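You operate a simulated robot arm through the tools that you are given. There is no shell and no other tool. Be economical: measure what you need, move in short steps, check, and stop when the job is done.

Carry out the task below with a simulated two-armed robot. There is one attempt and no reset: what you move stays moved.

TASK
Put the teal slipper from the bare end of the long white table on the white bench's top. Put two of the ringed orange sherds from the bare end of the long white table on the white bench's top. Take the silver weight and put it on the white pot drawing on the top of the long white table. Put the card that says "27 cm" from the white bench's top on the blue tile and the card that says "22 cm" on the green tile. Do these in any order. Set down upright: card.

The check looks at the end state, three seconds after you hand in, the way a careful person would. Anything else that was tipped, shoved, dropped, spilled or broken makes it a failure.

THE ROBOT
Two 7-joint arms with two-finger parallel grippers on one trunk, on a base that drives. Base frame: it is fixed to the floor where the robot stands at the start and does not move with it; the origin is under the middle of the robot, x ahead of it, y to its left, z up; the surface under the hand at the start is at about z = 0.74. Readings come in m, degrees, newtons and seconds.
The left shoulder is at the start at [0.08, 0.131, 0.947], the right one opposite. With the tool pointing down near the work surface each hand reaches from about 0.4 to 0.86 m from the robot's upright axis, wherever it stands, measured 20 degrees to its own side. Places, roughly: blue tile (9x9x2 cm) [-0.9, -0.6, 0.7]; card [-1, -1, 0.75]; green tile (9x9x2 cm) [-0.9, -0.8, 0.7]; pot drawing [0.5, 0.75, 0.75]; ringed orange sherd [0.5, 0.25, 0.75]; silver weight (8x3x3 cm) [0.6, 0.5, 0.8]; teal slipper (25x9x7 cm) [0.5, -0.2, 0.8]; white bench's top [-0.9, -1.3, 0.7]. Payload 1.57 kg a hand.
Tool frame (each hand has its own): the origin (TCP) lies between the finger pads and is the grasp point; the fingertips stand 0.03 m ahead of it; z points along the fingers, y is the line along which they close. Largest opening 0.11 m; finger width 0.024, thickness 0.012; the body of the gripper, 0.048 by 0.112 m, starts 0.078 m behind the TCP.
Orientation is that of the tool frame in the base frame, as a unit quaternion [w, x, y, z]. With the fingers straight down and closing along the base's y, the tool's x points along the base's -x, its y along +y and its z along -z.

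THE INTERFACE
- The arms move only by the tool drive_tool. It takes "left_deltas", "right_deltas" or both (then of equal length, played together; a hand with none holds still); each is a list of rows, each a list of 3 entries, a list of its own where there are three numbers: the opening in per cent of the stroke, from 0 (shut) to 100 (fully open), then the shift along the tool's x, y, z in units of 25 mm (1.0 is 25 mm), then the turn, a rotation vector about the tool's x, y, z in units of 4 degrees (1.0 is 4 degrees). In form: [[hand, [dx, dy, dz], [wx, wy, wz]], ...]. A call has 1 to 10 rows; each row shifts and turns the commanded pose from where the row before left it, along the tool's axes as they then stand. A call with a number of a shift or a turn outside -1 to 1 is refused whole. A row lasts 0.2 s, in which the tool goes at most 0.05 m and 8.6 degrees; a call with a longer step from one row to the next is refused whole, and so is a gripper value outside its range. Where a pose cannot be reached the arm comes as near as it can. A force on the tool above 40 N (or 10 N above the force at the start of the call, whichever is more), or a blocked arm, ends the call early, and 0.2 s more pass. The fingers move at their own pace (about 0.108 m/s each) and stop on an object; they squeeze with about 36 N. The grip force told is the motor's: it shows also when the fingers shut on nothing. Time passes only in rows, and 0.2 s behind the last, so rows that do not move let the fingers close. It gives the time, the measured TCP pose, the force on the tool (base axes), the opening and the grip force at its end, in the units of the frame above (readings bear some noise), with the torque about the TCP (base axes, N m) and any sound that the robot's microphone picked up.
- Cameras (640 x 400 px; columns grow to the right, rows downward): "scene" is now at [-0.0912, -0.0266, 1.3758]; the picture's right is [-0.64, -0.76, 0.00], its down [-0.71, 0.60, -0.36] and it looks along [0.28, -0.23, -0.93] (base axes); focal length 214 px, centre (320, 200). "left" rides on the left gripper at [0.07, -0.016, -0.141] in its tool frame; the picture's right is [0.23, 0.97, 0.00], its down [-0.86, 0.20, -0.48] and it looks along [-0.47, 0.11, 0.88] (tool axes); focal length 222 px, centre (320, 200). "right" rides on the right gripper at [0.07, 0.016, -0.141] in its tool frame; the picture's right is [-0.23, 0.97, 0.00], its down [-0.86, -0.20, -0.48] and it looks along [-0.47, -0.11, 0.88] (tool axes); focal length 222 px, centre (320, 200). There is no depth. A picture from a camera that has moved, and an enlarged one, comes with that camera's place and axes in the base frame and with its lens. The place of the scene camera against the robot may be out by one fixed shift of up to 0.012 m in any direction.
- camera(camera): a new picture of that camera. It takes no simulated time.
- base_move(legs): drives the robot by 1 to 6 legs, each [ahead, left, turn to the left] in m, m and degrees, along the robot's own axes; the way and the turn of a leg run together, so that a leg with both is an arc; at most 1.5 m and 180 degrees a leg. The arms and the cameras ride along, it lands a little off, and it stops where it bumps. It gives what a move gives.
- turn_head(pan, tilt): turns the head with the scene camera to pan (to the left, within 109 degrees either way) and tilt (down, from -29 to 69), counted from straight ahead of the robot. It gives what a move gives.
- enlarge(camera, box): a new picture of the part [left, top, right, bottom] of that camera's present view, enlarged. It takes no simulated time.
- sign_off(): hands the job in; it is judged then, once.

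Work in short steps. Places have to be worked out from the pictures, the camera data and where the tool is seen: move nearer, look again, correct. Check each grasp and each placing, and mend what went wrong. You have 186 turns and 174 pictures in all, those below and enlarged ones among them. Open the grippers and draw the arms clear of the work before you hand the job in, unless the task says otherwise; then end with one line.

The tools are called by a JSON object that holds its "name" and its "arguments". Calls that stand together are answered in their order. drive_tool: Moves the arms, as the interface text tells. Its arguments: {"type":"object","properties":{"left_deltas":{"type":"array"},"right_deltas":{"type":"array"}},"required":[]} The other tools are called the same way: base_move (legs) drives the base; turn_head (pan, tilt) turns the head that bears the scene camera; camera (camera) takes a picture; enlarge (camera, box) takes an enlarged picture of a part of a camera's view; sign_off () hands the job in.

At the start:

```text
time: 0.0
left_position: [0.3282, 0.3924, 1.0395]
left_orientation: [0.001, -0.001, 1.0, 0.0]
left_wrist_force: [0.5, 0.2, 0.0]
left_torque: [-0.04, 0.01, -0.01]
left_gripper_width: 0.11
left_finger_force: 0.1
right_position: [0.5452, 0.0624, 1.0039]
right_orientation: [0.0, 0.0, 1.0, 0.0]
right_wrist_force: [-0.1, -0.1, -0.2]
right_torque: [0.01, 0.02, -0.05]
right_gripper_width: 0.1101
right_finger_force: 0.1
robot x, y, heading: [-0.0014, 0.0013, -0.1]
head pan, tilt: [-40.1, 68.8]
```

scene: 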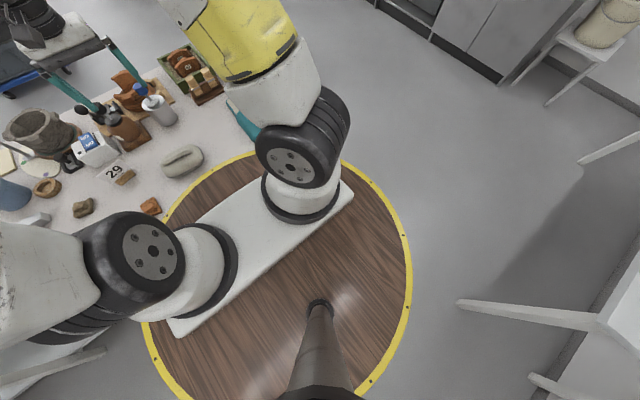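
right: 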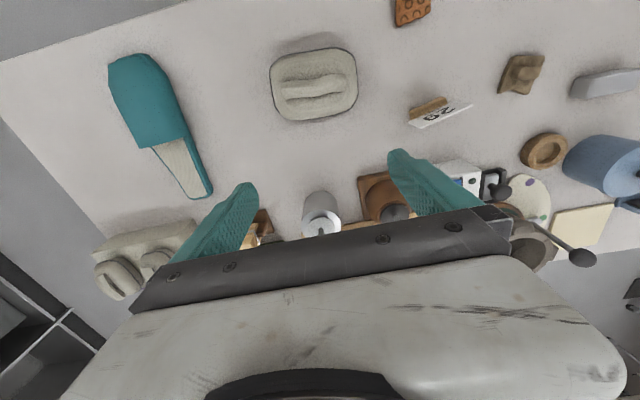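
left: 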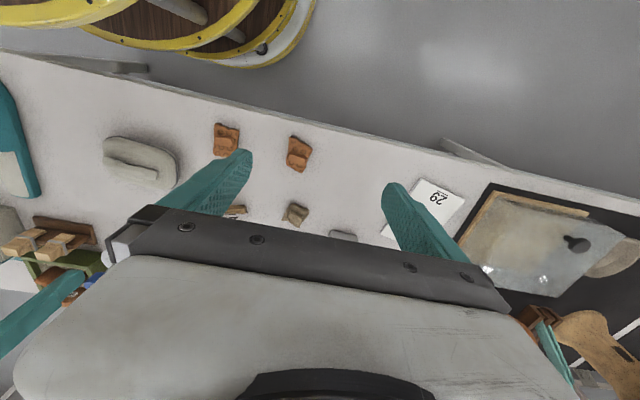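

I start by surveying: turn the head toward the table's front-left.

{"name": "turn_head", "arguments": {"pan": 25, "tilt": 50}}

{"name": "camera", "arguments": {"camera": "scene"}}

```text
time: 1.4
left_position: [0.3291, 0.3927, 1.0394]
left_orientation: [0.0, 0.0, 1.0, 0.0]
left_wrist_force: [-0.2, 1.2, 0.4]
left_torque: [-0.01, -0.01, 0.0]
left_gripper_width: 0.11
left_finger_force: 0.1
right_position: [0.5441, 0.0629, 1.0031]
right_orientation: [0.0, 0.001, 1.0, 0.0]
right_wrist_force: [0.1, 0.2, -0.5]
right_torque: [-0.03, -0.01, -0.01]
right_gripper_width: 0.11
right_finger_force: 0.0
robot x, y, heading: [-0.0009, 0.0051, -0.1]
head pan, tilt: [25.0, 50.0]
```

```text
170 pictures are left
camera scene: at [-0.0642, 0.042, 1.3978], right [0.42, -0.91, 0.0], down [-0.69, -0.32, -0.64], along [0.58, 0.27, -0.77], focal length 214 px, centre (320, 200)
```

scene: 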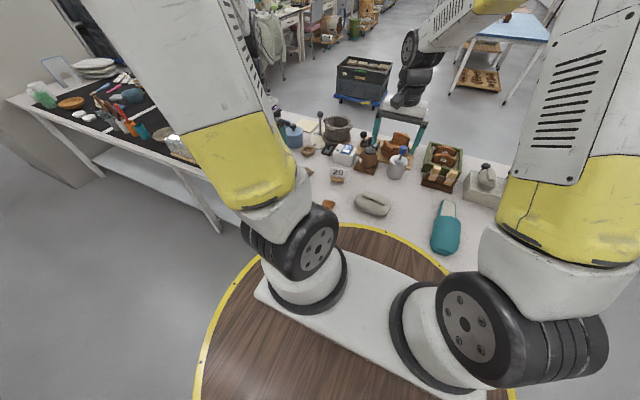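

Now look to the back-right where the bench is.

{"name": "turn_head", "arguments": {"pan": -109, "tilt": 30}}

{"name": "camera", "arguments": {"camera": "scene"}}

{"name": "enlarge", "arguments": {"camera": "left", "box": [0, 80, 640, 320]}}

{"name": "enlarge", "arguments": {"camera": "right", "box": [60, 0, 640, 280]}}

```text
time: 3.5
left_position: [0.3288, 0.3927, 1.039]
left_orientation: [-0.001, 0.0, 1.0, 0.001]
left_wrist_force: [-0.6, -0.6, -0.3]
left_torque: [-0.04, 0.01, 0.02]
left_gripper_width: 0.1102
left_finger_force: 0.3
right_position: [0.5443, 0.0634, 1.0027]
right_orientation: [0.0, 0.0, 1.0, 0.0]
right_wrist_force: [0.6, 0.7, 0.0]
right_torque: [-0.01, 0.0, 0.02]
right_gripper_width: 0.11
right_finger_force: 0.0
robot x, y, heading: [0.0014, -0.0004, 0.1]
head pan, tilt: [-108.9, 30.0]
```

```text
169 pictures are left
camera scene: at [-0.1632, -0.0761, 1.4273], right [-0.95, 0.32, 0.0], down [0.16, 0.47, -0.87], along [-0.28, -0.82, -0.5], focal length 214 px, centre (320, 200)
```

scene: 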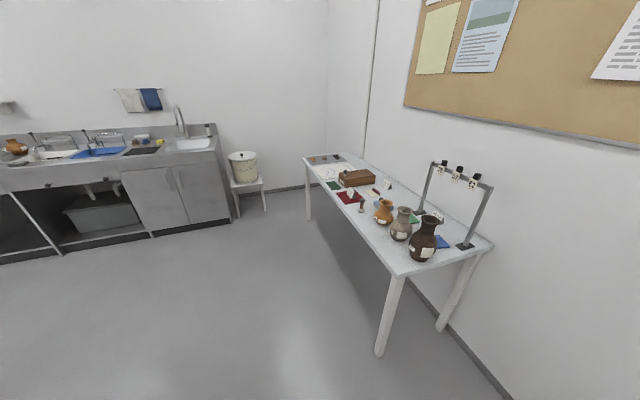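

```text
1.00 times, centred on (320, 200) of left (not enlarged: the box is as wide or as high as the picture)
camera zoom: at [0.2589, 0.3759, 1.1804], right [-0.23, 0.97, 0.0], down [0.86, 0.2, 0.48], along [0.47, 0.11, -0.88], focal length 222 px, centre (320, 200)
```

zoom: 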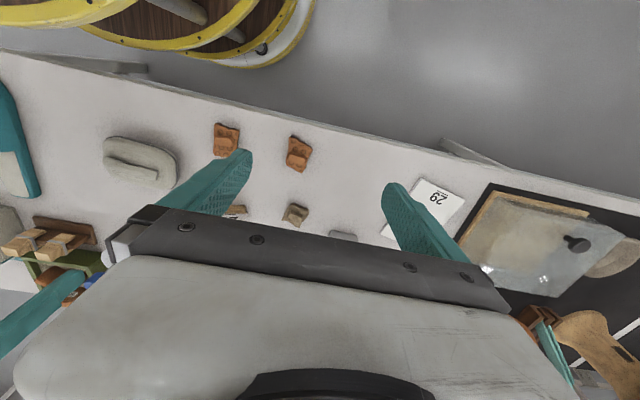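

```text
1.10 times, centred on (350, 140) of right
camera zoom: at [0.4745, 0.079, 1.1438], right [0.23, 0.97, 0.0], down [0.86, -0.2, 0.48], along [0.47, -0.11, -0.88], focal length 245 px, centre (287, 266)
```

zoom: 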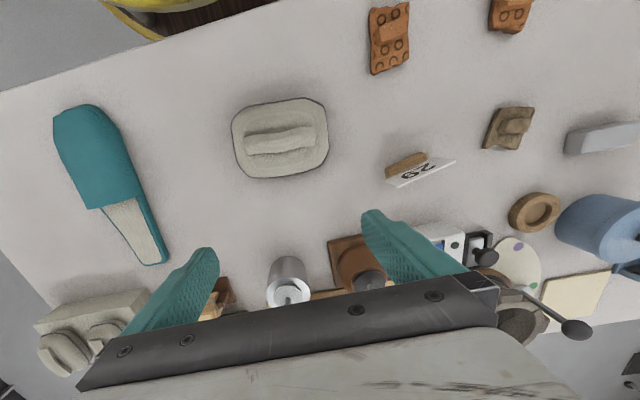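

The bench stands along the wall at back right. Look at the pot drawing, sherd and weight details in the left camera.

{"name": "enlarge", "arguments": {"camera": "left", "box": [380, 130, 640, 300]}}

{"name": "enlarge", "arguments": {"camera": "left", "box": [190, 100, 390, 250]}}

{"name": "enlarge", "arguments": {"camera": "scene", "box": [300, 140, 500, 280]}}

```text
2.35 times, centred on (510, 215) of left
camera zoom: at [0.2589, 0.3759, 1.1804], right [-0.23, 0.97, 0.0], down [0.86, 0.2, 0.48], along [0.47, 0.11, -0.88], focal length 523 px, centre (-127, 165)
```

zoom: 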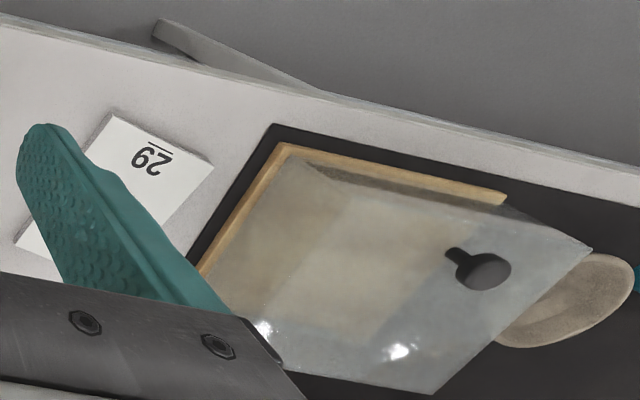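

```text
2.67 times, centred on (290, 175) of left
camera zoom: at [0.2589, 0.3759, 1.1804], right [-0.23, 0.97, 0.0], down [0.86, 0.2, 0.48], along [0.47, 0.11, -0.88], focal length 592 px, centre (400, 267)
```

zoom: 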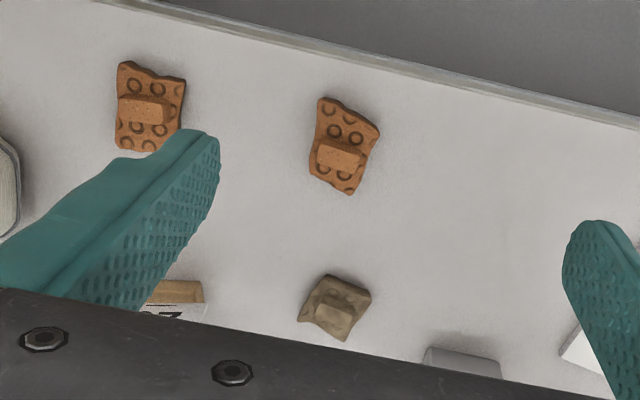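

```text
2.86 times, centred on (400, 210) of scene
camera zoom: at [-0.1632, -0.0761, 1.4273], right [-0.95, 0.32, 0.0], down [0.16, 0.47, -0.87], along [-0.28, -0.82, -0.5], focal length 613 px, centre (91, 171)
```

zoom: 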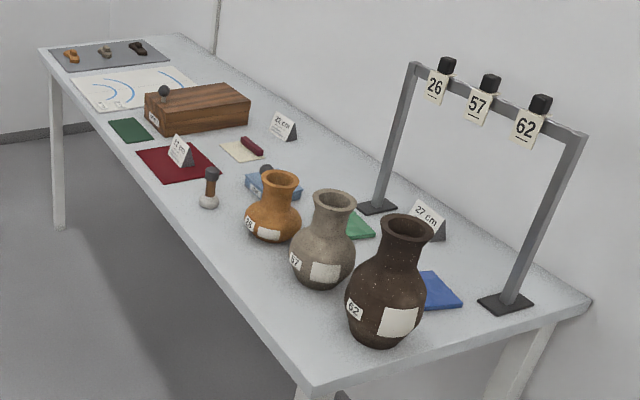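

The weight appears near [0.57, 0.49] and the two ringed orange sherds near the front edge. Move the left hand forward above the weight (staying high) and look.

{"name": "drive_tool", "arguments": {"left_deltas": [[100, [-1, 0.3, 0], [0, 0, 0]], [100, [-1, 0.3, 0], [0, 0, 0]], [100, [-1, 0.3, 0], [0, 0, 0]], [100, [-1, 0.3, 0], [0, 0, 0]], [100, [-1, 0.3, 0.2], [0, 0, 0]], [100, [-1, 0.3, 0.2], [0, 0, 0]], [100, [-1, 0.3, 0.2], [0, 0, 0]], [100, [-1, 0.3, 0.2], [0, 0, 0]]]}}

{"name": "camera", "arguments": {"camera": "left"}}

```text
time: 5.3
left_position: [0.529, 0.4514, 1.0206]
left_orientation: [0.0, 0.0, 1.0, 0.0]
left_wrist_force: [-0.6, -0.5, 0.3]
left_torque: [-0.04, -0.01, 0.03]
left_gripper_width: 0.1101
left_finger_force: 0.0
right_position: [0.5431, 0.0627, 1.0037]
right_orientation: [0.0, 0.0, 1.0, 0.0]
right_wrist_force: [0.6, 0.4, -0.4]
right_torque: [0.03, -0.04, 0.02]
right_gripper_width: 0.11
right_finger_force: 0.1
robot x, y, heading: [-0.0003, 0.004, 0.1]
head pan, tilt: [-108.9, 30.0]
```

```text
163 pictures are left
camera left: at [0.4598, 0.4354, 1.1615], right [-0.23, 0.97, 0.0], down [0.86, 0.2, 0.48], along [0.47, 0.11, -0.88], focal length 222 px, centre (320, 200)
```

left: 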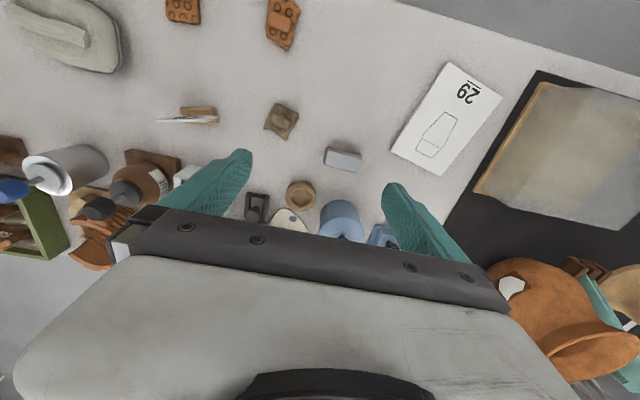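

{"name": "enlarge", "arguments": {"camera": "left", "box": [300, 50, 520, 190]}}

```text
2.86 times, centred on (410, 120) of left
camera zoom: at [0.4598, 0.4354, 1.1615], right [-0.23, 0.97, 0.0], down [0.86, 0.2, 0.48], along [0.47, 0.11, -0.88], focal length 635 px, centre (63, 429)
```

zoom: 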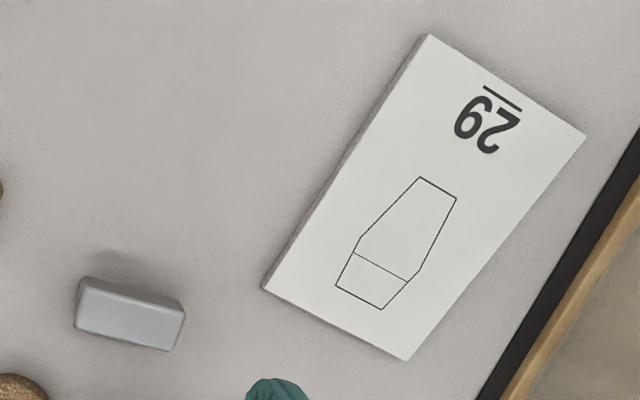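

Weight centre ≈[0.578, 0.507], long axis along y; I can grip it end to end without turning. Move above it and descend partway, then check.

{"name": "drive_tool", "arguments": {"left_deltas": [[100, [-1, 1, 0.6], [0, 0, 0]], [100, [-0.96, 1, 0.6], [0, 0, 0]], [100, [0, 0.2, 1], [0, 0, 0]], [100, [0, 0, 1], [0, 0, 0]], [100, [0, 0, 1], [0, 0, 0]], [100, [0, 0, 1], [0, 0, 0]], [100, [0, 0, 1], [0, 0, 0]], [100, [0, 0, 1], [0, 0, 0]], [100, [0, 0, 0], [0, 0, 0]]]}}

{"name": "camera", "arguments": {"camera": "left"}}

```text
time: 7.3
left_position: [0.5779, 0.5091, 0.84]
left_orientation: [0.0, 0.0, 1.0, 0.0]
left_wrist_force: [0.6, -0.8, 0.9]
left_torque: [-0.02, -0.04, 0.01]
left_gripper_width: 0.11
left_finger_force: 0.1
right_position: [0.5455, 0.0626, 1.0033]
right_orientation: [0.0, 0.0, 1.0, 0.0]
right_wrist_force: [-0.3, 0.4, 0.1]
right_torque: [0.01, -0.04, -0.02]
right_gripper_width: 0.1098
right_finger_force: 0.0
robot x, y, heading: [0.0011, 0.0002, -0.1]
head pan, tilt: [-108.9, 30.0]
```

```text
161 pictures are left
camera left: at [0.5088, 0.4921, 0.9793], right [-0.23, 0.97, 0.0], down [0.86, 0.2, 0.48], along [0.47, 0.11, -0.88], focal length 222 px, centre (320, 200)
```

left: 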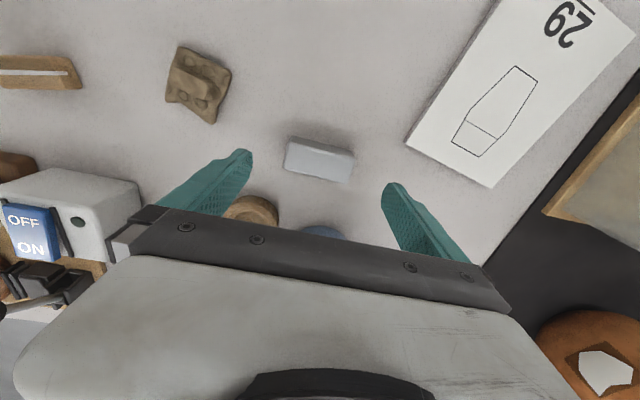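

Weight is centred between the fingers. Descend to z≈0.776 and close.

{"name": "drive_tool", "arguments": {"left_deltas": [[100, [0, 0, 1], [0, 0, 0]], [100, [0, 0, 1], [0, 0, 0]], [100, [0, 0, 0.5], [0, 0, 0]], [100, [0, 0, 0], [0, 0, 0]], [0, [0, 0, 0], [0, 0, 0]], [0, [0, 0, 0], [0, 0, 0]], [0, [0, 0, 0], [0, 0, 0]]]}}

{"name": "camera", "arguments": {"camera": "left"}}

```text
time: 8.9
left_position: [0.577, 0.509, 0.7777]
left_orientation: [0.0, 0.0, 1.0, 0.0]
left_wrist_force: [-0.2, 1.3, 0.2]
left_torque: [0.02, -0.03, 0.05]
left_gripper_width: 0.0699
left_finger_force: 36.2
right_position: [0.5431, 0.064, 1.0036]
right_orientation: [0.001, 0.0, 1.0, 0.0]
right_wrist_force: [0.5, -0.2, 0.3]
right_torque: [0.02, -0.02, -0.03]
right_gripper_width: 0.1101
right_finger_force: 0.0
robot x, y, heading: [0.0033, 0.0041, 0.1]
head pan, tilt: [-108.9, 30.0]
```

```text
160 pictures are left
camera left: at [0.5088, 0.4916, 0.9184], right [-0.23, 0.97, 0.0], down [0.86, 0.2, 0.48], along [0.47, 0.11, -0.88], focal length 222 px, centre (320, 200)
```

left: 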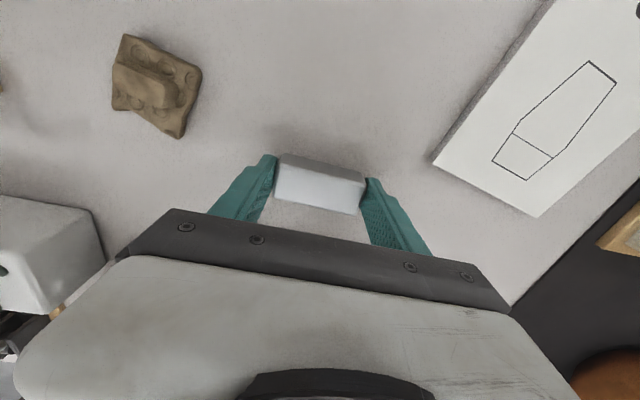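

Gripped (width 0.070). Lift and carry to above the drawing at about [0.498, 0.669].

{"name": "drive_tool", "arguments": {"left_deltas": [[0, [0, 0, -1], [0, 0, 0]], [0, [0, 0, -1], [0, 0, 0]], [0, [0.5, 1, -1], [0, 0, 0]], [0, [0.5, 1, 0], [0, 0, 0]], [0, [0.5, 1, 0], [0, 0, 0]], [0, [0.5, 1, 0], [0, 0, 0]], [0, [0.5, 1, 0], [0, 0, 0]], [0, [0.5, 1, 0], [0, 0, 0]], [0, [0.2, 0.4, 0], [0, 0, 0]], [0, [0, 0, 0], [0, 0, 0]]]}}

{"name": "camera", "arguments": {"camera": "left"}}

```text
time: 11.1
left_position: [0.496, 0.6691, 0.8528]
left_orientation: [0.0, 0.0, 1.0, 0.001]
left_wrist_force: [-0.4, 0.2, -3.3]
left_torque: [0.01, 0.03, -0.02]
left_gripper_width: 0.0699
left_finger_force: 35.9
right_position: [0.5444, 0.0636, 1.0033]
right_orientation: [0.0, 0.0, 1.0, 0.0]
right_wrist_force: [0.1, 0.4, 0.5]
right_torque: [-0.03, -0.05, 0.02]
right_gripper_width: 0.11
right_finger_force: 0.1
robot x, y, heading: [0.0028, 0.0006, -0.3]
head pan, tilt: [-108.9, 30.0]
```

```text
159 pictures are left
camera left: at [0.4274, 0.6526, 0.9936], right [-0.23, 0.97, 0.0], down [0.86, 0.2, 0.48], along [0.47, 0.11, -0.88], focal length 222 px, centre (320, 200)
```

left: 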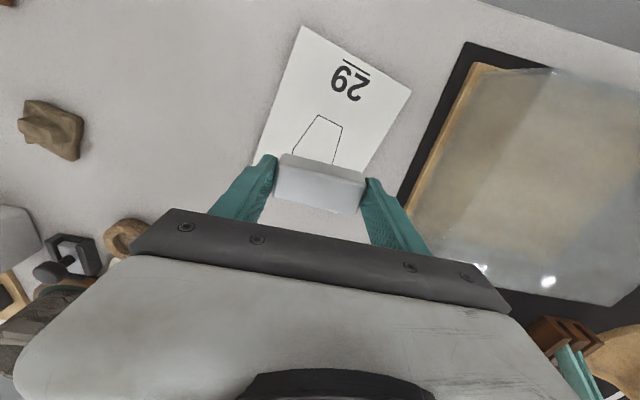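

Above the pot. Lower slowly.

{"name": "drive_tool", "arguments": {"left_deltas": [[0, [0, 0, 1], [0, 0, 0]], [0, [0, 0, 1], [0, 0, 0]], [0, [0, 0, 0.5], [0, 0, 0]], [0, [0, 0, 0.2], [0, 0, 0]], [0, [0, 0, 0.1], [0, 0, 0]], [0, [0, 0, 0], [0, 0, 0]]]}}

```text
time: 12.5
left_position: [0.4981, 0.6676, 0.7828]
left_orientation: [0.001, 0.0, 1.0, 0.002]
left_wrist_force: [2.7, -1.4, 29.2]
left_torque: [-0.25, -0.12, 0.07]
left_gripper_width: 0.07
left_finger_force: 35.9
right_position: [0.5451, 0.0624, 1.0036]
right_orientation: [0.0, 0.0, 1.0, 0.0]
right_wrist_force: [0.6, 0.0, 0.6]
right_torque: [0.02, 0.01, 0.02]
right_gripper_width: 0.1099
right_finger_force: 0.0
robot x, y, heading: [-0.0004, -0.0011, 0.0]
head pan, tilt: [-108.9, 30.0]
```

Contact (29 N at z 0.783). Ease up slightly, open, and withdraw upward.

{"name": "drive_tool", "arguments": {"left_deltas": [[0, [0, 0, -0.15], [0, 0, 0]], [100, [0, 0, 0], [0, 0, 0]], [100, [0, 0, 0], [0, 0, 0]], [100, [0, 0, -1], [0, 0, 0]], [100, [0, 0, -1], [0, 0, 0]], [100, [0, 0, -1], [0, 0, 0]], [100, [0, 0, -1], [0, 0, 0]], [100, [0, 0, -1], [0, 0, 0]], [100, [0, 0, -1], [0, 0, 0]]]}}

{"name": "camera", "arguments": {"camera": "left"}}

```text
time: 14.5
left_position: [0.4979, 0.6678, 0.9353]
left_orientation: [0.0, 0.0, 1.0, 0.0]
left_wrist_force: [-0.1, 1.2, 0.5]
left_torque: [-0.01, -0.04, -0.03]
left_gripper_width: 0.1102
left_finger_force: 0.1
right_position: [0.5439, 0.063, 1.0027]
right_orientation: [0.0, 0.0, 1.0, -0.001]
right_wrist_force: [0.7, 0.8, -0.5]
right_torque: [0.0, -0.02, -0.04]
right_gripper_width: 0.1101
right_finger_force: 0.1
robot x, y, heading: [0.0022, -0.0013, -0.2]
head pan, tilt: [-108.9, 30.0]
```

```text
158 pictures are left
camera left: at [0.4285, 0.6508, 1.0766], right [-0.23, 0.97, 0.0], down [0.86, 0.2, 0.48], along [0.47, 0.11, -0.88], focal length 222 px, centre (320, 200)
```

left: 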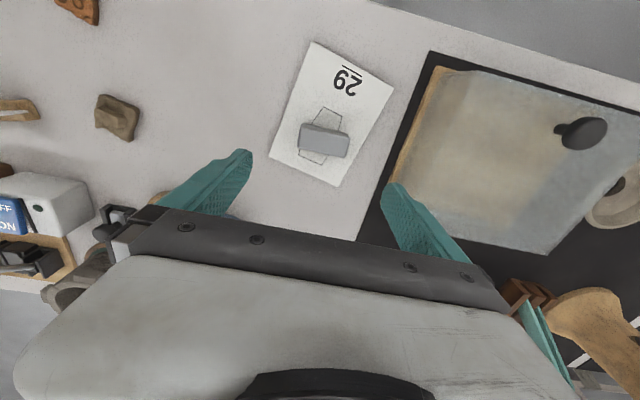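

The weight sits on the pot drawing. Now position the left hand towards the nearer-left sherd (~[0.395, 0.364]) and the right hand over the slipper (~[0.48,-0.18]).

{"name": "drive_tool", "arguments": {"left_deltas": [[100, [0.4, -1, 0], [0, 0, 0]], [100, [0.4, -1, 0], [0, 0, 0]], [100, [0.4, -1, 0], [0, 0, 0]], [100, [0.4, -1, 0], [0, 0, 0]], [100, [0.4, -1, 0], [0, 0, 0]], [100, [0.4, -1, 0], [0, 0, 0]], [100, [0.4, -1, 0], [0, 0, 0]], [100, [0.4, -1, 0], [0, 0, 0]], [100, [0.4, -1, 0], [0, 0, 0]], [100, [0.3, -1, 0], [0, 0, 0]]], "right_deltas": [[100, [0.3, -1, 0], [0, 0, 0]], [100, [0.3, -1, 0], [0, 0, 0]], [100, [0.3, -1, 0], [0, 0, 0]], [100, [0.3, -1, 0], [0, 0, 0]], [100, [0.3, -1, 0], [0, 0, 0]], [100, [0.3, -1, 0], [0, 0, 0]], [100, [0.3, -1, 0], [0, 0, 0]], [100, [0.3, -1, 0.5], [0, 0, 0]], [100, [0.3, -1, 0.5], [0, 0, 0]], [100, [0.3, -0.4, 0.5], [0, 0, 0]]]}}

{"name": "camera", "arguments": {"camera": "left"}}

{"name": "camera", "arguments": {"camera": "right"}}

```text
time: 16.7
left_position: [0.3982, 0.417, 0.9366]
left_orientation: [0.0, 0.001, 1.0, 0.0]
left_wrist_force: [0.0, 0.0, 0.7]
left_torque: [-0.03, 0.04, 0.01]
left_gripper_width: 0.1099
left_finger_force: 0.1
right_position: [0.4682, -0.1721, 0.9668]
right_orientation: [0.0, 0.001, 1.0, 0.0]
right_wrist_force: [0.3, -0.4, 0.2]
right_torque: [-0.01, -0.03, 0.04]
right_gripper_width: 0.11
right_finger_force: 0.1
robot x, y, heading: [0.0005, 0.0055, 0.1]
head pan, tilt: [-108.9, 30.0]
```

```text
157 pictures are left
camera left: at [0.3288, 0.4014, 1.0777], right [-0.23, 0.97, 0.0], down [0.86, 0.2, 0.48], along [0.47, 0.11, -0.88], focal length 222 px, centre (320, 200)
```

left: 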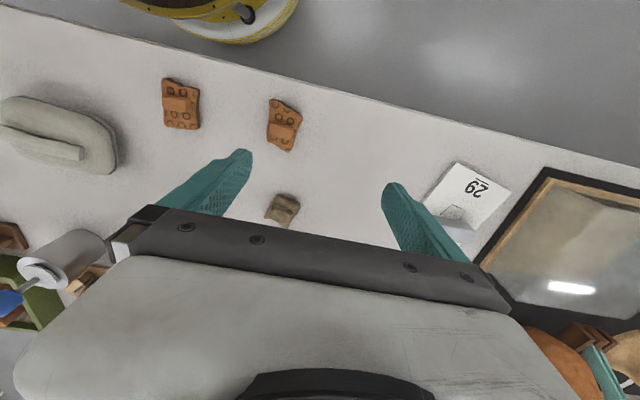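

```text
156 pictures are left
camera right: at [0.3983, -0.1568, 1.1076], right [0.23, 0.97, 0.0], down [0.86, -0.2, 0.48], along [0.47, -0.11, -0.88], focal length 222 px, centre (320, 200)
```

right: 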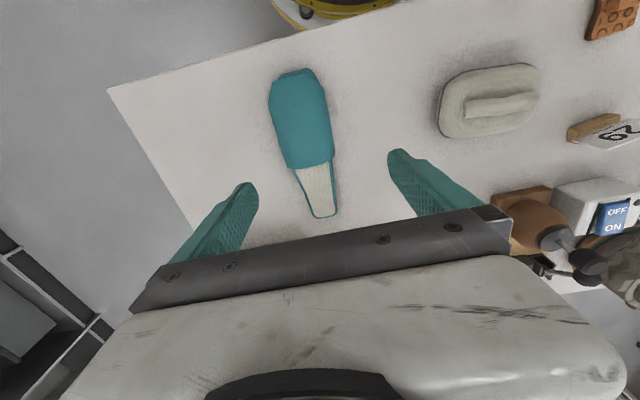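

Slipper axis runs from toe [0.38,-0.19] to heel [0.63,-0.21]. Enlarge the sherds before picking a grip.

{"name": "enlarge", "arguments": {"camera": "left", "box": [140, 60, 330, 180]}}

{"name": "drive_tool", "arguments": {"right_deltas": [[100, [-0.4, -0.84, 1], [0, 0, 1]], [100, [0, 0, 1], [0, 0, 0]], [100, [0, 0, 1], [0, 0, 0]], [100, [0, 0, 1], [0, 0, 0]], [100, [0, 0, 0.5], [0, 0, 0]], [100, [0, 0, 0], [0, 0, 0]]]}}

{"name": "camera", "arguments": {"camera": "right"}}

```text
3.33 times, centred on (235, 120) of left
camera zoom: at [0.3288, 0.4014, 1.0777], right [-0.23, 0.97, 0.0], down [0.86, 0.2, 0.48], along [0.47, 0.11, -0.88], focal length 740 px, centre (603, 467)
```

zoom: 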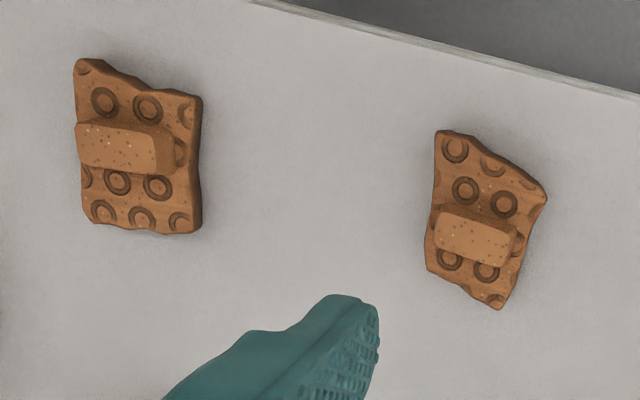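

```text
time: 18.1
left_position: [0.3971, 0.4177, 0.938]
left_orientation: [0.0, 0.0, 1.0, 0.001]
left_wrist_force: [0.1, 0.7, -0.4]
left_torque: [-0.01, 0.0, 0.03]
left_gripper_width: 0.1101
left_finger_force: 0.1
right_position: [0.4809, -0.1947, 0.8528]
right_orientation: [0.0, 0.035, 0.999, 0.0]
right_wrist_force: [-0.3, 0.3, -0.2]
right_torque: [0.0, -0.01, 0.02]
right_gripper_width: 0.1102
right_finger_force: 0.0
robot x, y, heading: [0.0006, -0.0005, 0.2]
head pan, tilt: [-108.9, 30.0]
```

```text
154 pictures are left
camera right: at [0.4116, -0.1738, 0.9937], right [0.29, 0.96, 0.0], down [0.84, -0.26, 0.48], along [0.46, -0.14, -0.88], focal length 222 px, centre (320, 200)
```

right: 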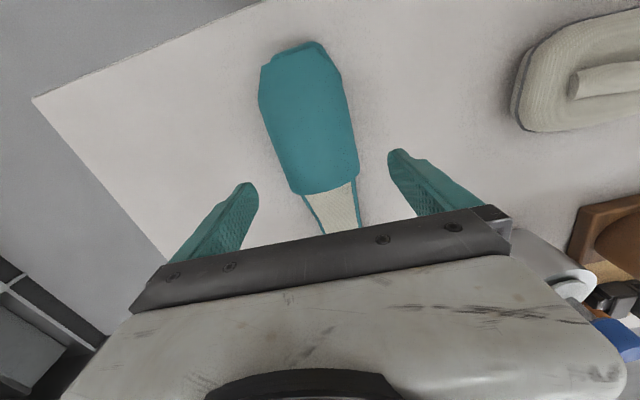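

Well aligned. Shift 1.5 cm toward the toe, descend to z≈0.79 and close on the slipper.

{"name": "drive_tool", "arguments": {"right_deltas": [[100, [0.6, 0, 0.8], [0, 0, 0]], [100, [0, 0, 0.9], [0, 0, 0]], [100, [0, 0, 0.8], [0, 0, 0]], [100, [0, 0, 0], [0, 0, 0]], [0, [0, 0, 0], [0, 0, 0]], [0, [0, 0, 0], [0, 0, 0]], [0, [0, 0, 0], [0, 0, 0]]]}}

{"name": "camera", "arguments": {"camera": "right"}}

```text
time: 19.7
left_position: [0.3991, 0.4182, 0.937]
left_orientation: [-0.001, -0.001, 1.0, 0.0]
left_wrist_force: [-0.6, -0.2, 0.9]
left_torque: [0.02, 0.01, 0.01]
left_gripper_width: 0.11
left_finger_force: 0.1
right_position: [0.4657, -0.191, 0.7876]
right_orientation: [0.0, 0.034, 0.999, 0.0]
right_wrist_force: [0.3, 0.0, -0.8]
right_torque: [-0.01, 0.0, 0.05]
right_gripper_width: 0.0838
right_finger_force: 36.9
robot x, y, heading: [0.0002, 0.0003, 0.0]
head pan, tilt: [-108.9, 30.0]
```

```text
153 pictures are left
camera right: at [0.3973, -0.1704, 0.929], right [0.29, 0.96, 0.0], down [0.84, -0.26, 0.48], along [0.46, -0.14, -0.88], focal length 222 px, centre (320, 200)
```

right: 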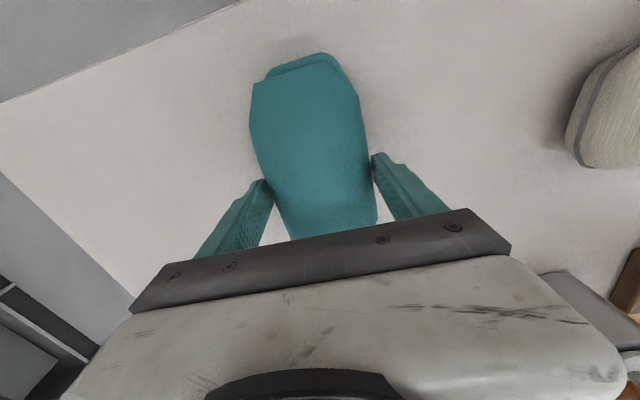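

Slipper gripped (0.084). Lift it, while turning the left hand toward a 90° yaw for the sherd's tab (which runs along y).

{"name": "drive_tool", "arguments": {"left_deltas": [[100, [0, 0, 0], [0, 0, 1]], [100, [0, 0, 0], [0, 0, 1]], [100, [0, 0, 0], [0, 0, 1]], [100, [0, 0, 0], [0, 0, 1]], [100, [0, 0, 0], [0, 0, 1]], [100, [0, 0, 0], [0, 0, 1]], [100, [0, 0, 0], [0, 0, 1]], [100, [0, 0, 0], [0, 0, 1]], [100, [0, 0, 0], [0, 0, 1]], [100, [0, 0, 0], [0, 0, 1]]], "right_deltas": [[0, [0, 0, -0.7], [0, 0, 0]], [0, [0, 0, -0.7], [0, 0, 0]], [0, [0, 0, -0.7], [0, 0, 0]], [0, [0, 0, -0.7], [0, 0, 0]], [0, [0, 0, -0.7], [0, 0, 0]], [0, [0, 0, -0.7], [0, 0, 0]], [0, [0, 0, -0.7], [0, 0, 0]], [0, [0, 0, -0.7], [0, 0, 0]], [0, [0, 0, -0.7], [0, 0, 0]], [0, [0, 0, -0.7], [0, 0, 0]]]}}

{"name": "drive_tool", "arguments": {"left_deltas": [[100, [0, 0, 0], [0, 0, 1]], [100, [0, 0, 0], [0, 0, 1]], [100, [0, 0, 0], [0, 0, 1]], [100, [0, 0, 0], [0, 0, 1]], [100, [0, 0, 0], [0, 0, 1]], [100, [0, 0, 0], [0, 0, 1]], [100, [0, 0, 0], [0, 0, 1]], [100, [0, 0, 0], [0, 0, 1]], [100, [0, 0, 0], [0, 0, 1]], [100, [0, 0, 0], [0, 0, 1]]]}}

{"name": "camera", "arguments": {"camera": "left"}}

{"name": "camera", "arguments": {"camera": "right"}}

```text
time: 21.9
left_position: [0.4009, 0.4171, 0.9359]
left_orientation: [0.0, 0.342, 0.94, 0.0]
left_wrist_force: [-0.5, 0.5, 0.2]
left_torque: [0.01, 0.02, 0.02]
left_gripper_width: 0.1101
left_finger_force: 0.1
right_position: [0.465, -0.1921, 0.9657]
right_orientation: [0.0, 0.035, 0.999, 0.0]
right_wrist_force: [0.5, -0.1, -0.3]
right_torque: [-0.01, 0.04, 0.0]
right_gripper_width: 0.0836
right_finger_force: 36.1
robot x, y, heading: [0.0014, 0.0017, 0.2]
head pan, tilt: [-108.9, 30.0]
```

```text
time: 24.1
left_position: [0.4009, 0.4177, 0.9364]
left_orientation: [0.0, 0.644, 0.765, 0.0]
left_wrist_force: [-0.1, 0.7, -0.7]
left_torque: [0.0, 0.0, -0.02]
left_gripper_width: 0.11
left_finger_force: 0.1
right_position: [0.4656, -0.1912, 0.9646]
right_orientation: [0.001, 0.035, 0.999, 0.0]
right_wrist_force: [0.3, 0.0, -0.5]
right_torque: [-0.02, 0.02, -0.01]
right_gripper_width: 0.0836
right_finger_force: 35.7
robot x, y, heading: [0.0037, 0.0033, 0.0]
head pan, tilt: [-108.9, 30.0]
```

```text
152 pictures are left
camera left: at [0.3722, 0.4829, 1.0776], right [0.92, 0.39, 0.0], down [0.34, -0.81, 0.48], along [0.19, -0.44, -0.88], focal length 222 px, centre (320, 200)
```

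left: 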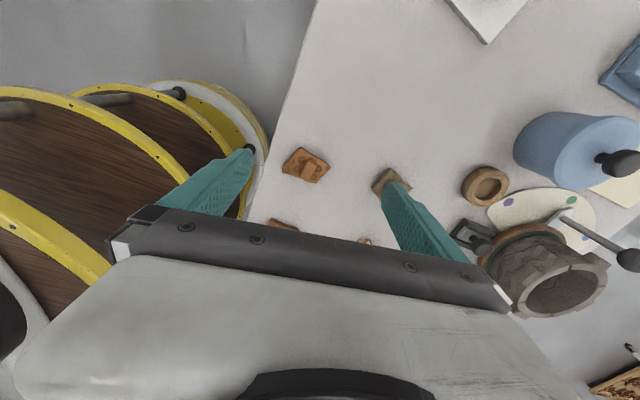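

```text
151 pictures are left
camera right: at [0.3964, -0.1706, 1.1059], right [0.29, 0.96, 0.0], down [0.84, -0.26, 0.48], along [0.46, -0.14, -0.88], focal length 222 px, centre (320, 200)
```

right: 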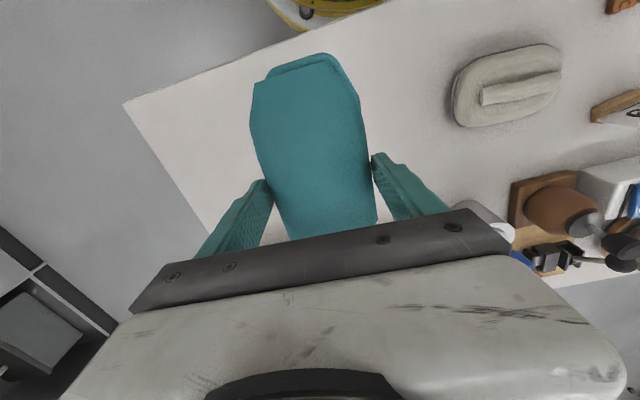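

Left arm handles the turn. Finish the turn, move above the sherd, descend to z≈0.86 and check.

{"name": "drive_tool", "arguments": {"left_deltas": [[100, [0, 0, 0], [0, 0, 1]], [100, [0, 0, 0], [0, 0, 1]], [100, [0, 0, 0], [0, 0, 0.5]], [100, [-1, 0, 0.5], [0, 0, 0]], [100, [-1, 0, 1], [0, 0, 0]], [100, [0, 0, 1], [0, 0, 0]], [100, [0, 0, 0.5], [0, 0, 0]], [100, [0, 0, 0], [0, 0, 0]]]}}

{"name": "camera", "arguments": {"camera": "left"}}

```text
time: 25.9
left_position: [0.4001, 0.3686, 0.8606]
left_orientation: [0.0, 0.707, 0.708, 0.001]
left_wrist_force: [-1.4, 0.2, 0.2]
left_torque: [-0.01, 0.04, 0.0]
left_gripper_width: 0.1099
left_finger_force: 0.0
right_position: [0.4643, -0.1908, 0.965]
right_orientation: [0.0, 0.035, 0.999, 0.0]
right_wrist_force: [-0.2, 0.3, -0.9]
right_torque: [0.0, -0.02, -0.02]
right_gripper_width: 0.0836
right_finger_force: 35.8
robot x, y, heading: [0.0006, 0.005, -0.2]
head pan, tilt: [-108.9, 30.0]
```

```text
150 pictures are left
camera left: at [0.3839, 0.4379, 1.0011], right [0.97, 0.23, 0.0], down [0.2, -0.86, 0.48], along [0.11, -0.47, -0.88], focal length 222 px, centre (320, 200)
```

left: 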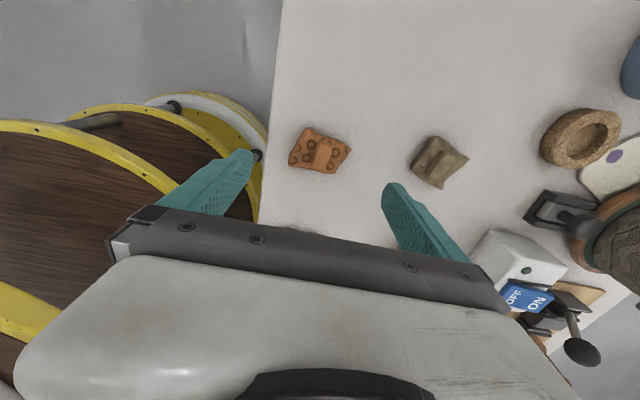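

{"name": "enlarge", "arguments": {"camera": "left", "box": [270, 110, 370, 190]}}

```text
5.00 times, centred on (320, 150) of left
camera zoom: at [0.3839, 0.4379, 1.0011], right [0.97, 0.23, 0.0], down [0.2, -0.86, 0.48], along [0.11, -0.47, -0.88], focal length 1111 px, centre (320, 450)
```

zoom: 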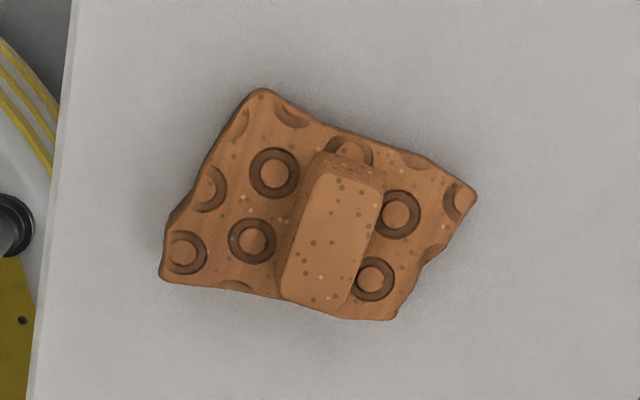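

Tab centred and aligned with the hand. Partially close to ~45 mm and descend so the fingers straddle the tab; go gently to detect contact.

{"name": "drive_tool", "arguments": {"left_deltas": [[40, [0, 0.15, 1], [0, 0, 0]], [40, [0, 0, 1], [0, 0, 0]], [40, [0, 0, 0.5], [0, 0, 0]], [40, [0, 0, 0.3], [0, 0, 0]], [40, [0, 0, 0], [0, 0, 0]]]}}

{"name": "camera", "arguments": {"camera": "left"}}

```text
time: 27.1
left_position: [0.4044, 0.3684, 0.7897]
left_orientation: [0.0, 0.707, 0.708, 0.0]
left_wrist_force: [-0.1, 0.3, 1.0]
left_torque: [0.01, 0.02, -0.02]
left_gripper_width: 0.0439
left_finger_force: 0.1
right_position: [0.4653, -0.1922, 0.9651]
right_orientation: [0.0, 0.035, 0.999, 0.0]
right_wrist_force: [0.2, 0.1, -0.6]
right_torque: [0.0, 0.01, -0.02]
right_gripper_width: 0.0839
right_finger_force: 35.7
robot x, y, heading: [-0.002, -0.0003, 0.2]
head pan, tilt: [-108.9, 30.0]
```

```text
148 pictures are left
camera left: at [0.3873, 0.4375, 0.9302], right [0.97, 0.23, 0.0], down [0.2, -0.86, 0.48], along [0.11, -0.47, -0.88], focal length 222 px, centre (320, 200)
```

left: 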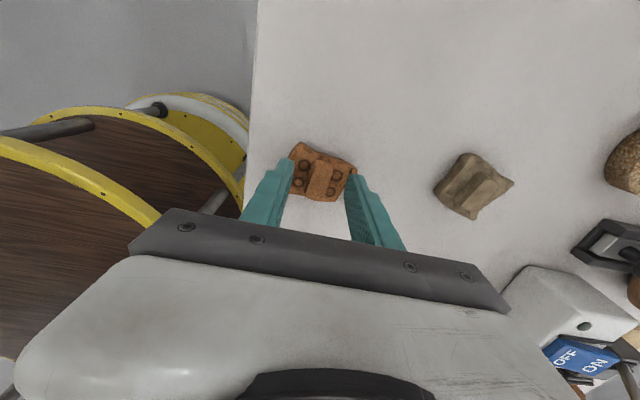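

{"name": "drive_tool", "arguments": {"left_deltas": [[40, [0, 0, 0.15], [0, 0, 0]], [40, [0, 0, 0.1], [0, 0, 0]], [40, [0, 0, 0], [0, 0, 0]]]}}

{"name": "enlarge", "arguments": {"camera": "left", "box": [240, 120, 400, 250]}}

```text
time: 27.9
left_position: [0.4041, 0.367, 0.7837]
left_orientation: [0.0, 0.707, 0.707, 0.0]
left_wrist_force: [0.3, -0.8, 0.7]
left_torque: [-0.04, 0.07, -0.03]
left_gripper_width: 0.0437
left_finger_force: 0.0
right_position: [0.4654, -0.1905, 0.9648]
right_orientation: [0.0, 0.034, 0.999, 0.0]
right_wrist_force: [-0.6, 0.9, -1.8]
right_torque: [0.0, 0.0, -0.02]
right_gripper_width: 0.0836
right_finger_force: 36.3
robot x, y, heading: [0.0004, 0.0014, 0.1]
head pan, tilt: [-108.9, 30.0]
```

```text
3.08 times, centred on (320, 185) of left
camera zoom: at [0.3877, 0.4364, 0.9246], right [0.97, 0.23, 0.0], down [0.2, -0.86, 0.48], along [0.11, -0.47, -0.88], focal length 684 px, centre (320, 246)
```

zoom: 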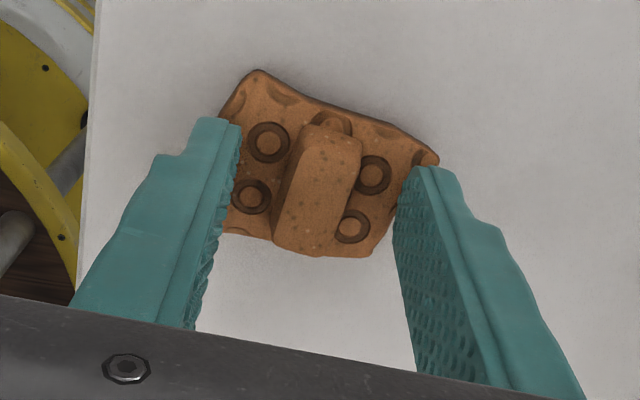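

No contact yet and the tab lies between the fingers; close.

{"name": "drive_tool", "arguments": {"left_deltas": [[0, [0, 0, 0], [0, 0, 0]], [0, [0, 0, 0], [0, 0, 0]], [0, [0, 0, 0], [0, 0, 0]], [0, [0, 0, -0.4], [0, 0, 0]], [0, [0, 0, -0.6], [0, 0, 0]], [0, [0, 0, 0], [0, 0, 0]]]}}

{"name": "enlarge", "arguments": {"camera": "left", "box": [240, 120, 400, 250]}}

```text
time: 29.3
left_position: [0.4029, 0.3663, 0.8091]
left_orientation: [-0.001, 0.707, 0.707, 0.0]
left_wrist_force: [0.8, -0.6, -1.3]
left_torque: [-0.01, -0.01, 0.0]
left_gripper_width: 0.0161
left_finger_force: 31.5
right_position: [0.465, -0.1919, 0.9659]
right_orientation: [0.0, 0.035, 0.999, 0.0]
right_wrist_force: [-0.4, -0.2, -0.7]
right_torque: [-0.01, 0.04, 0.01]
right_gripper_width: 0.0838
right_finger_force: 36.6
robot x, y, heading: [0.0033, -0.0013, 0.0]
head pan, tilt: [-108.9, 30.0]
```

```text
3.08 times, centred on (320, 185) of left
camera zoom: at [0.3872, 0.4361, 0.9509], right [0.97, 0.23, 0.0], down [0.2, -0.85, 0.48], along [0.11, -0.47, -0.88], focal length 684 px, centre (320, 246)
```

zoom: 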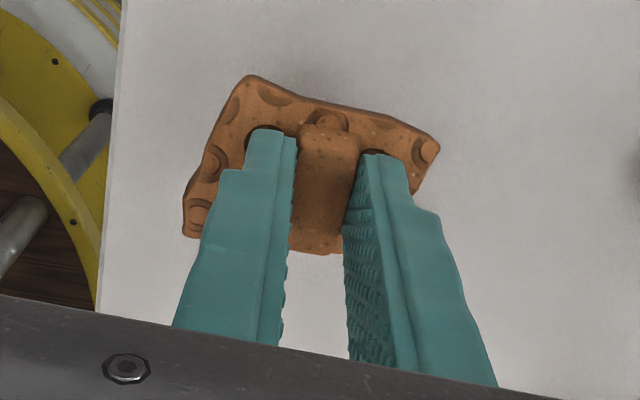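

Sherd's tab is held firmly. Raise the left hand, then back up and turn right, then look at the bench.

{"name": "drive_tool", "arguments": {"left_deltas": [[0, [0, 0, -1], [0, 0, 0]], [0, [0, 0, -1], [0, 0, 0]], [0, [0, 0, -1], [0, 0, 0]], [0, [0, 0, -1], [0, 0, 0]], [0, [0, 0, -1], [0, 0, 0]], [0, [0, 0, -1], [0, 0, 0]], [0, [0, 0, 0], [0, 0, 0]]]}}

{"name": "base_move", "arguments": {"legs": [[-0.12, 0, 0], [0, 0, -90]]}}

{"name": "turn_head", "arguments": {"pan": -30, "tilt": 35}}

{"name": "camera", "arguments": {"camera": "scene"}}

```text
time: 30.9
left_position: [0.4037, 0.3669, 0.9606]
left_orientation: [0.0, 0.707, 0.707, 0.0]
left_wrist_force: [0.2, -0.7, -0.9]
left_torque: [-0.04, -0.03, 0.0]
left_gripper_width: 0.016
left_finger_force: 31.2
right_position: [0.4643, -0.1913, 0.9655]
right_orientation: [-0.001, 0.035, 0.999, 0.0]
right_wrist_force: [-1.0, -0.3, -0.4]
right_torque: [0.02, -0.01, -0.02]
right_gripper_width: 0.0834
right_finger_force: 35.9
robot x, y, heading: [0.0034, -0.0, -0.1]
head pan, tilt: [-108.9, 30.0]
```

```text
time: 35.9
left_position: [0.2549, -0.3971, 0.9609]
left_orientation: [0.0, 1.0, 0.008, -0.001]
left_wrist_force: [0.3, 0.7, 0.0]
left_torque: [-0.02, -0.04, -0.01]
left_gripper_width: 0.0161
left_finger_force: 32.0
right_position: [-0.3023, -0.468, 0.9671]
right_orientation: [0.0, 0.726, 0.688, 0.0]
right_wrist_force: [0.2, 0.6, -0.7]
right_torque: [0.04, 0.0, 0.0]
right_gripper_width: 0.0835
right_finger_force: 36.2
robot x, y, heading: [-0.1202, 0.0018, -88.7]
head pan, tilt: [-108.9, 30.0]
```

```text
time: 37.5
left_position: [0.2545, -0.3976, 0.9602]
left_orientation: [-0.001, 1.0, 0.009, 0.0]
left_wrist_force: [0.0, -0.3, -1.3]
left_torque: [0.03, 0.02, 0.03]
left_gripper_width: 0.016
left_finger_force: 31.0
right_position: [-0.3022, -0.4683, 0.9652]
right_orientation: [0.0, 0.726, 0.688, 0.0]
right_wrist_force: [0.5, -0.1, -1.3]
right_torque: [0.01, 0.0, 0.0]
right_gripper_width: 0.0837
right_finger_force: 35.5
robot x, y, heading: [-0.1204, 0.0006, -89.0]
head pan, tilt: [-30.0, 35.0]
```

```text
145 pictures are left
camera scene: at [-0.1585, 0.0719, 1.4195], right [-0.87, 0.49, 0.0], down [0.28, 0.5, -0.82], along [-0.4, -0.72, -0.57], focal length 214 px, centre (320, 200)
```

scene: 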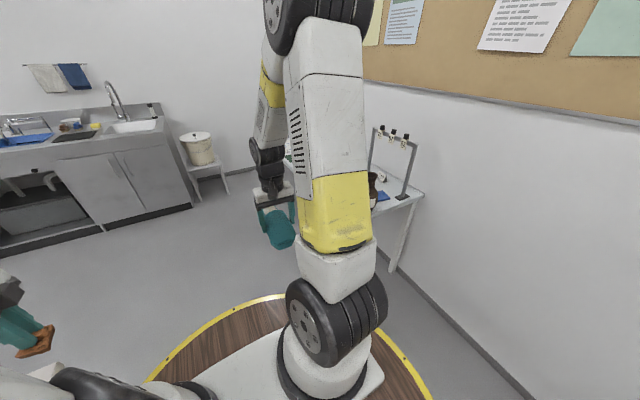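

The arm hides the view, but the floor is clear. Drive along, sidestep away from the bench, and turn to face it.

{"name": "base_move", "arguments": {"legs": [[0.95, 0, 0], [0, 0.3, 0], [0, 0, -90]]}}

{"name": "turn_head", "arguments": {"pan": 0, "tilt": 35}}

{"name": "camera", "arguments": {"camera": "scene"}}

{"name": "camera", "arguments": {"camera": "right"}}

```text
time: 47.8
left_position: [-0.1979, -1.3128, 0.959]
left_orientation: [0.0, 0.717, -0.697, 0.0]
left_wrist_force: [-0.7, -0.1, -0.3]
left_torque: [0.01, 0.03, 0.01]
left_gripper_width: 0.016
left_finger_force: 31.2
right_position: [-0.2723, -0.756, 0.9642]
right_orientation: [0.001, 1.0, -0.022, 0.0]
right_wrist_force: [0.4, 0.3, -1.4]
right_torque: [0.02, -0.03, 0.02]
right_gripper_width: 0.0833
right_finger_force: 36.3
robot x, y, heading: [0.1996, -0.9375, -178.5]
head pan, tilt: [-30.0, 35.0]
```

```text
time: 48.8
left_position: [-0.1973, -1.3128, 0.9602]
left_orientation: [0.0, 0.716, -0.698, -0.001]
left_wrist_force: [-0.5, 0.5, -0.6]
left_torque: [-0.01, 0.03, 0.03]
left_gripper_width: 0.0158
left_finger_force: 31.5
right_position: [-0.2716, -0.756, 0.9647]
right_orientation: [0.0, 1.0, -0.021, 0.0]
right_wrist_force: [-0.6, -0.2, -0.9]
right_torque: [-0.07, 0.0, 0.01]
right_gripper_width: 0.0835
right_finger_force: 35.9
robot x, y, heading: [0.1963, -0.9389, -178.6]
head pan, tilt: [0.0, 35.0]
```

```text
144 pictures are left
camera scene: at [0.2549, -0.9247, 1.4195], right [-0.03, 1.0, 0.0], down [0.57, 0.01, -0.82], along [-0.82, -0.02, -0.57], focal length 214 px, centre (320, 200)
```

scene: 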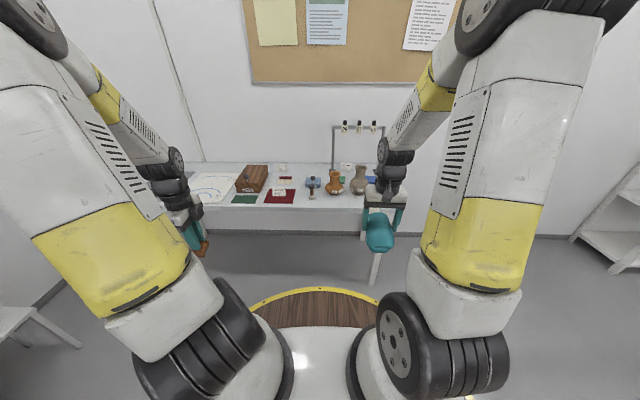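

```text
143 pictures are left
camera right: at [-0.2035, -0.7759, 1.1059], right [-0.27, -0.96, 0.0], down [-0.85, 0.24, 0.48], along [-0.46, 0.13, -0.88], focal length 222 px, centre (320, 200)
```

right: 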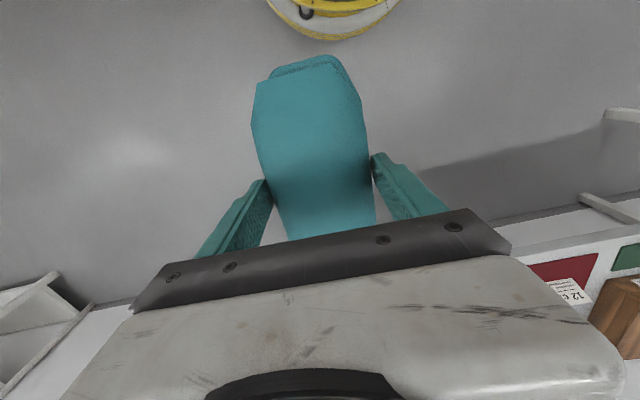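

{"name": "enlarge", "arguments": {"camera": "scene", "box": [180, 110, 420, 240]}}

{"name": "enlarge", "arguments": {"camera": "scene", "box": [300, 150, 400, 220]}}

```text
2.67 times, centred on (300, 175) of scene
camera zoom: at [0.2549, -0.9247, 1.4195], right [-0.03, 1.0, 0.0], down [0.57, 0.01, -0.82], along [-0.82, -0.02, -0.57], focal length 572 px, centre (373, 267)
```

zoom: 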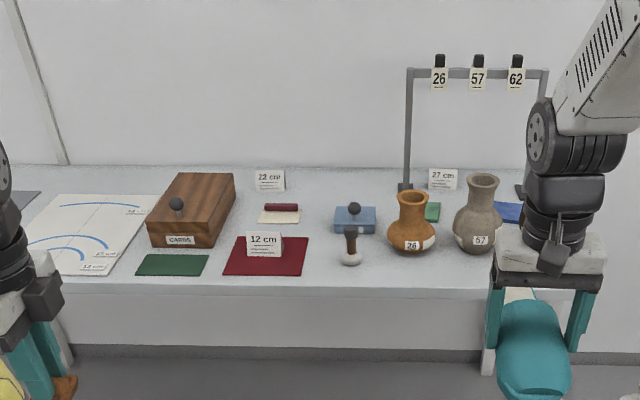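

```text
5.71 times, centred on (350, 185) of scene
camera zoom: at [0.2549, -0.9247, 1.4195], right [-0.03, 1.0, 0.0], down [0.57, 0.01, -0.82], along [-0.82, -0.02, -0.57], focal length 1226 px, centre (149, 286)
```

zoom: 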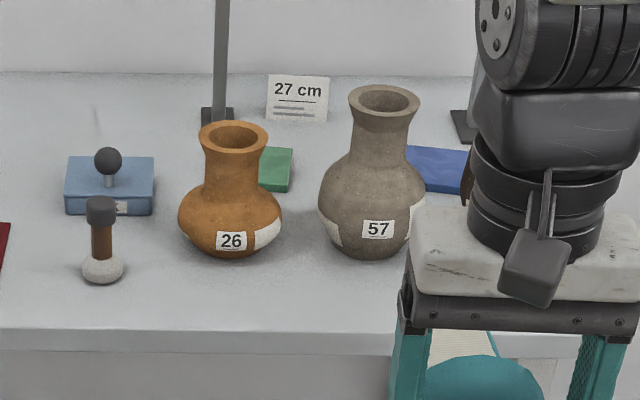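

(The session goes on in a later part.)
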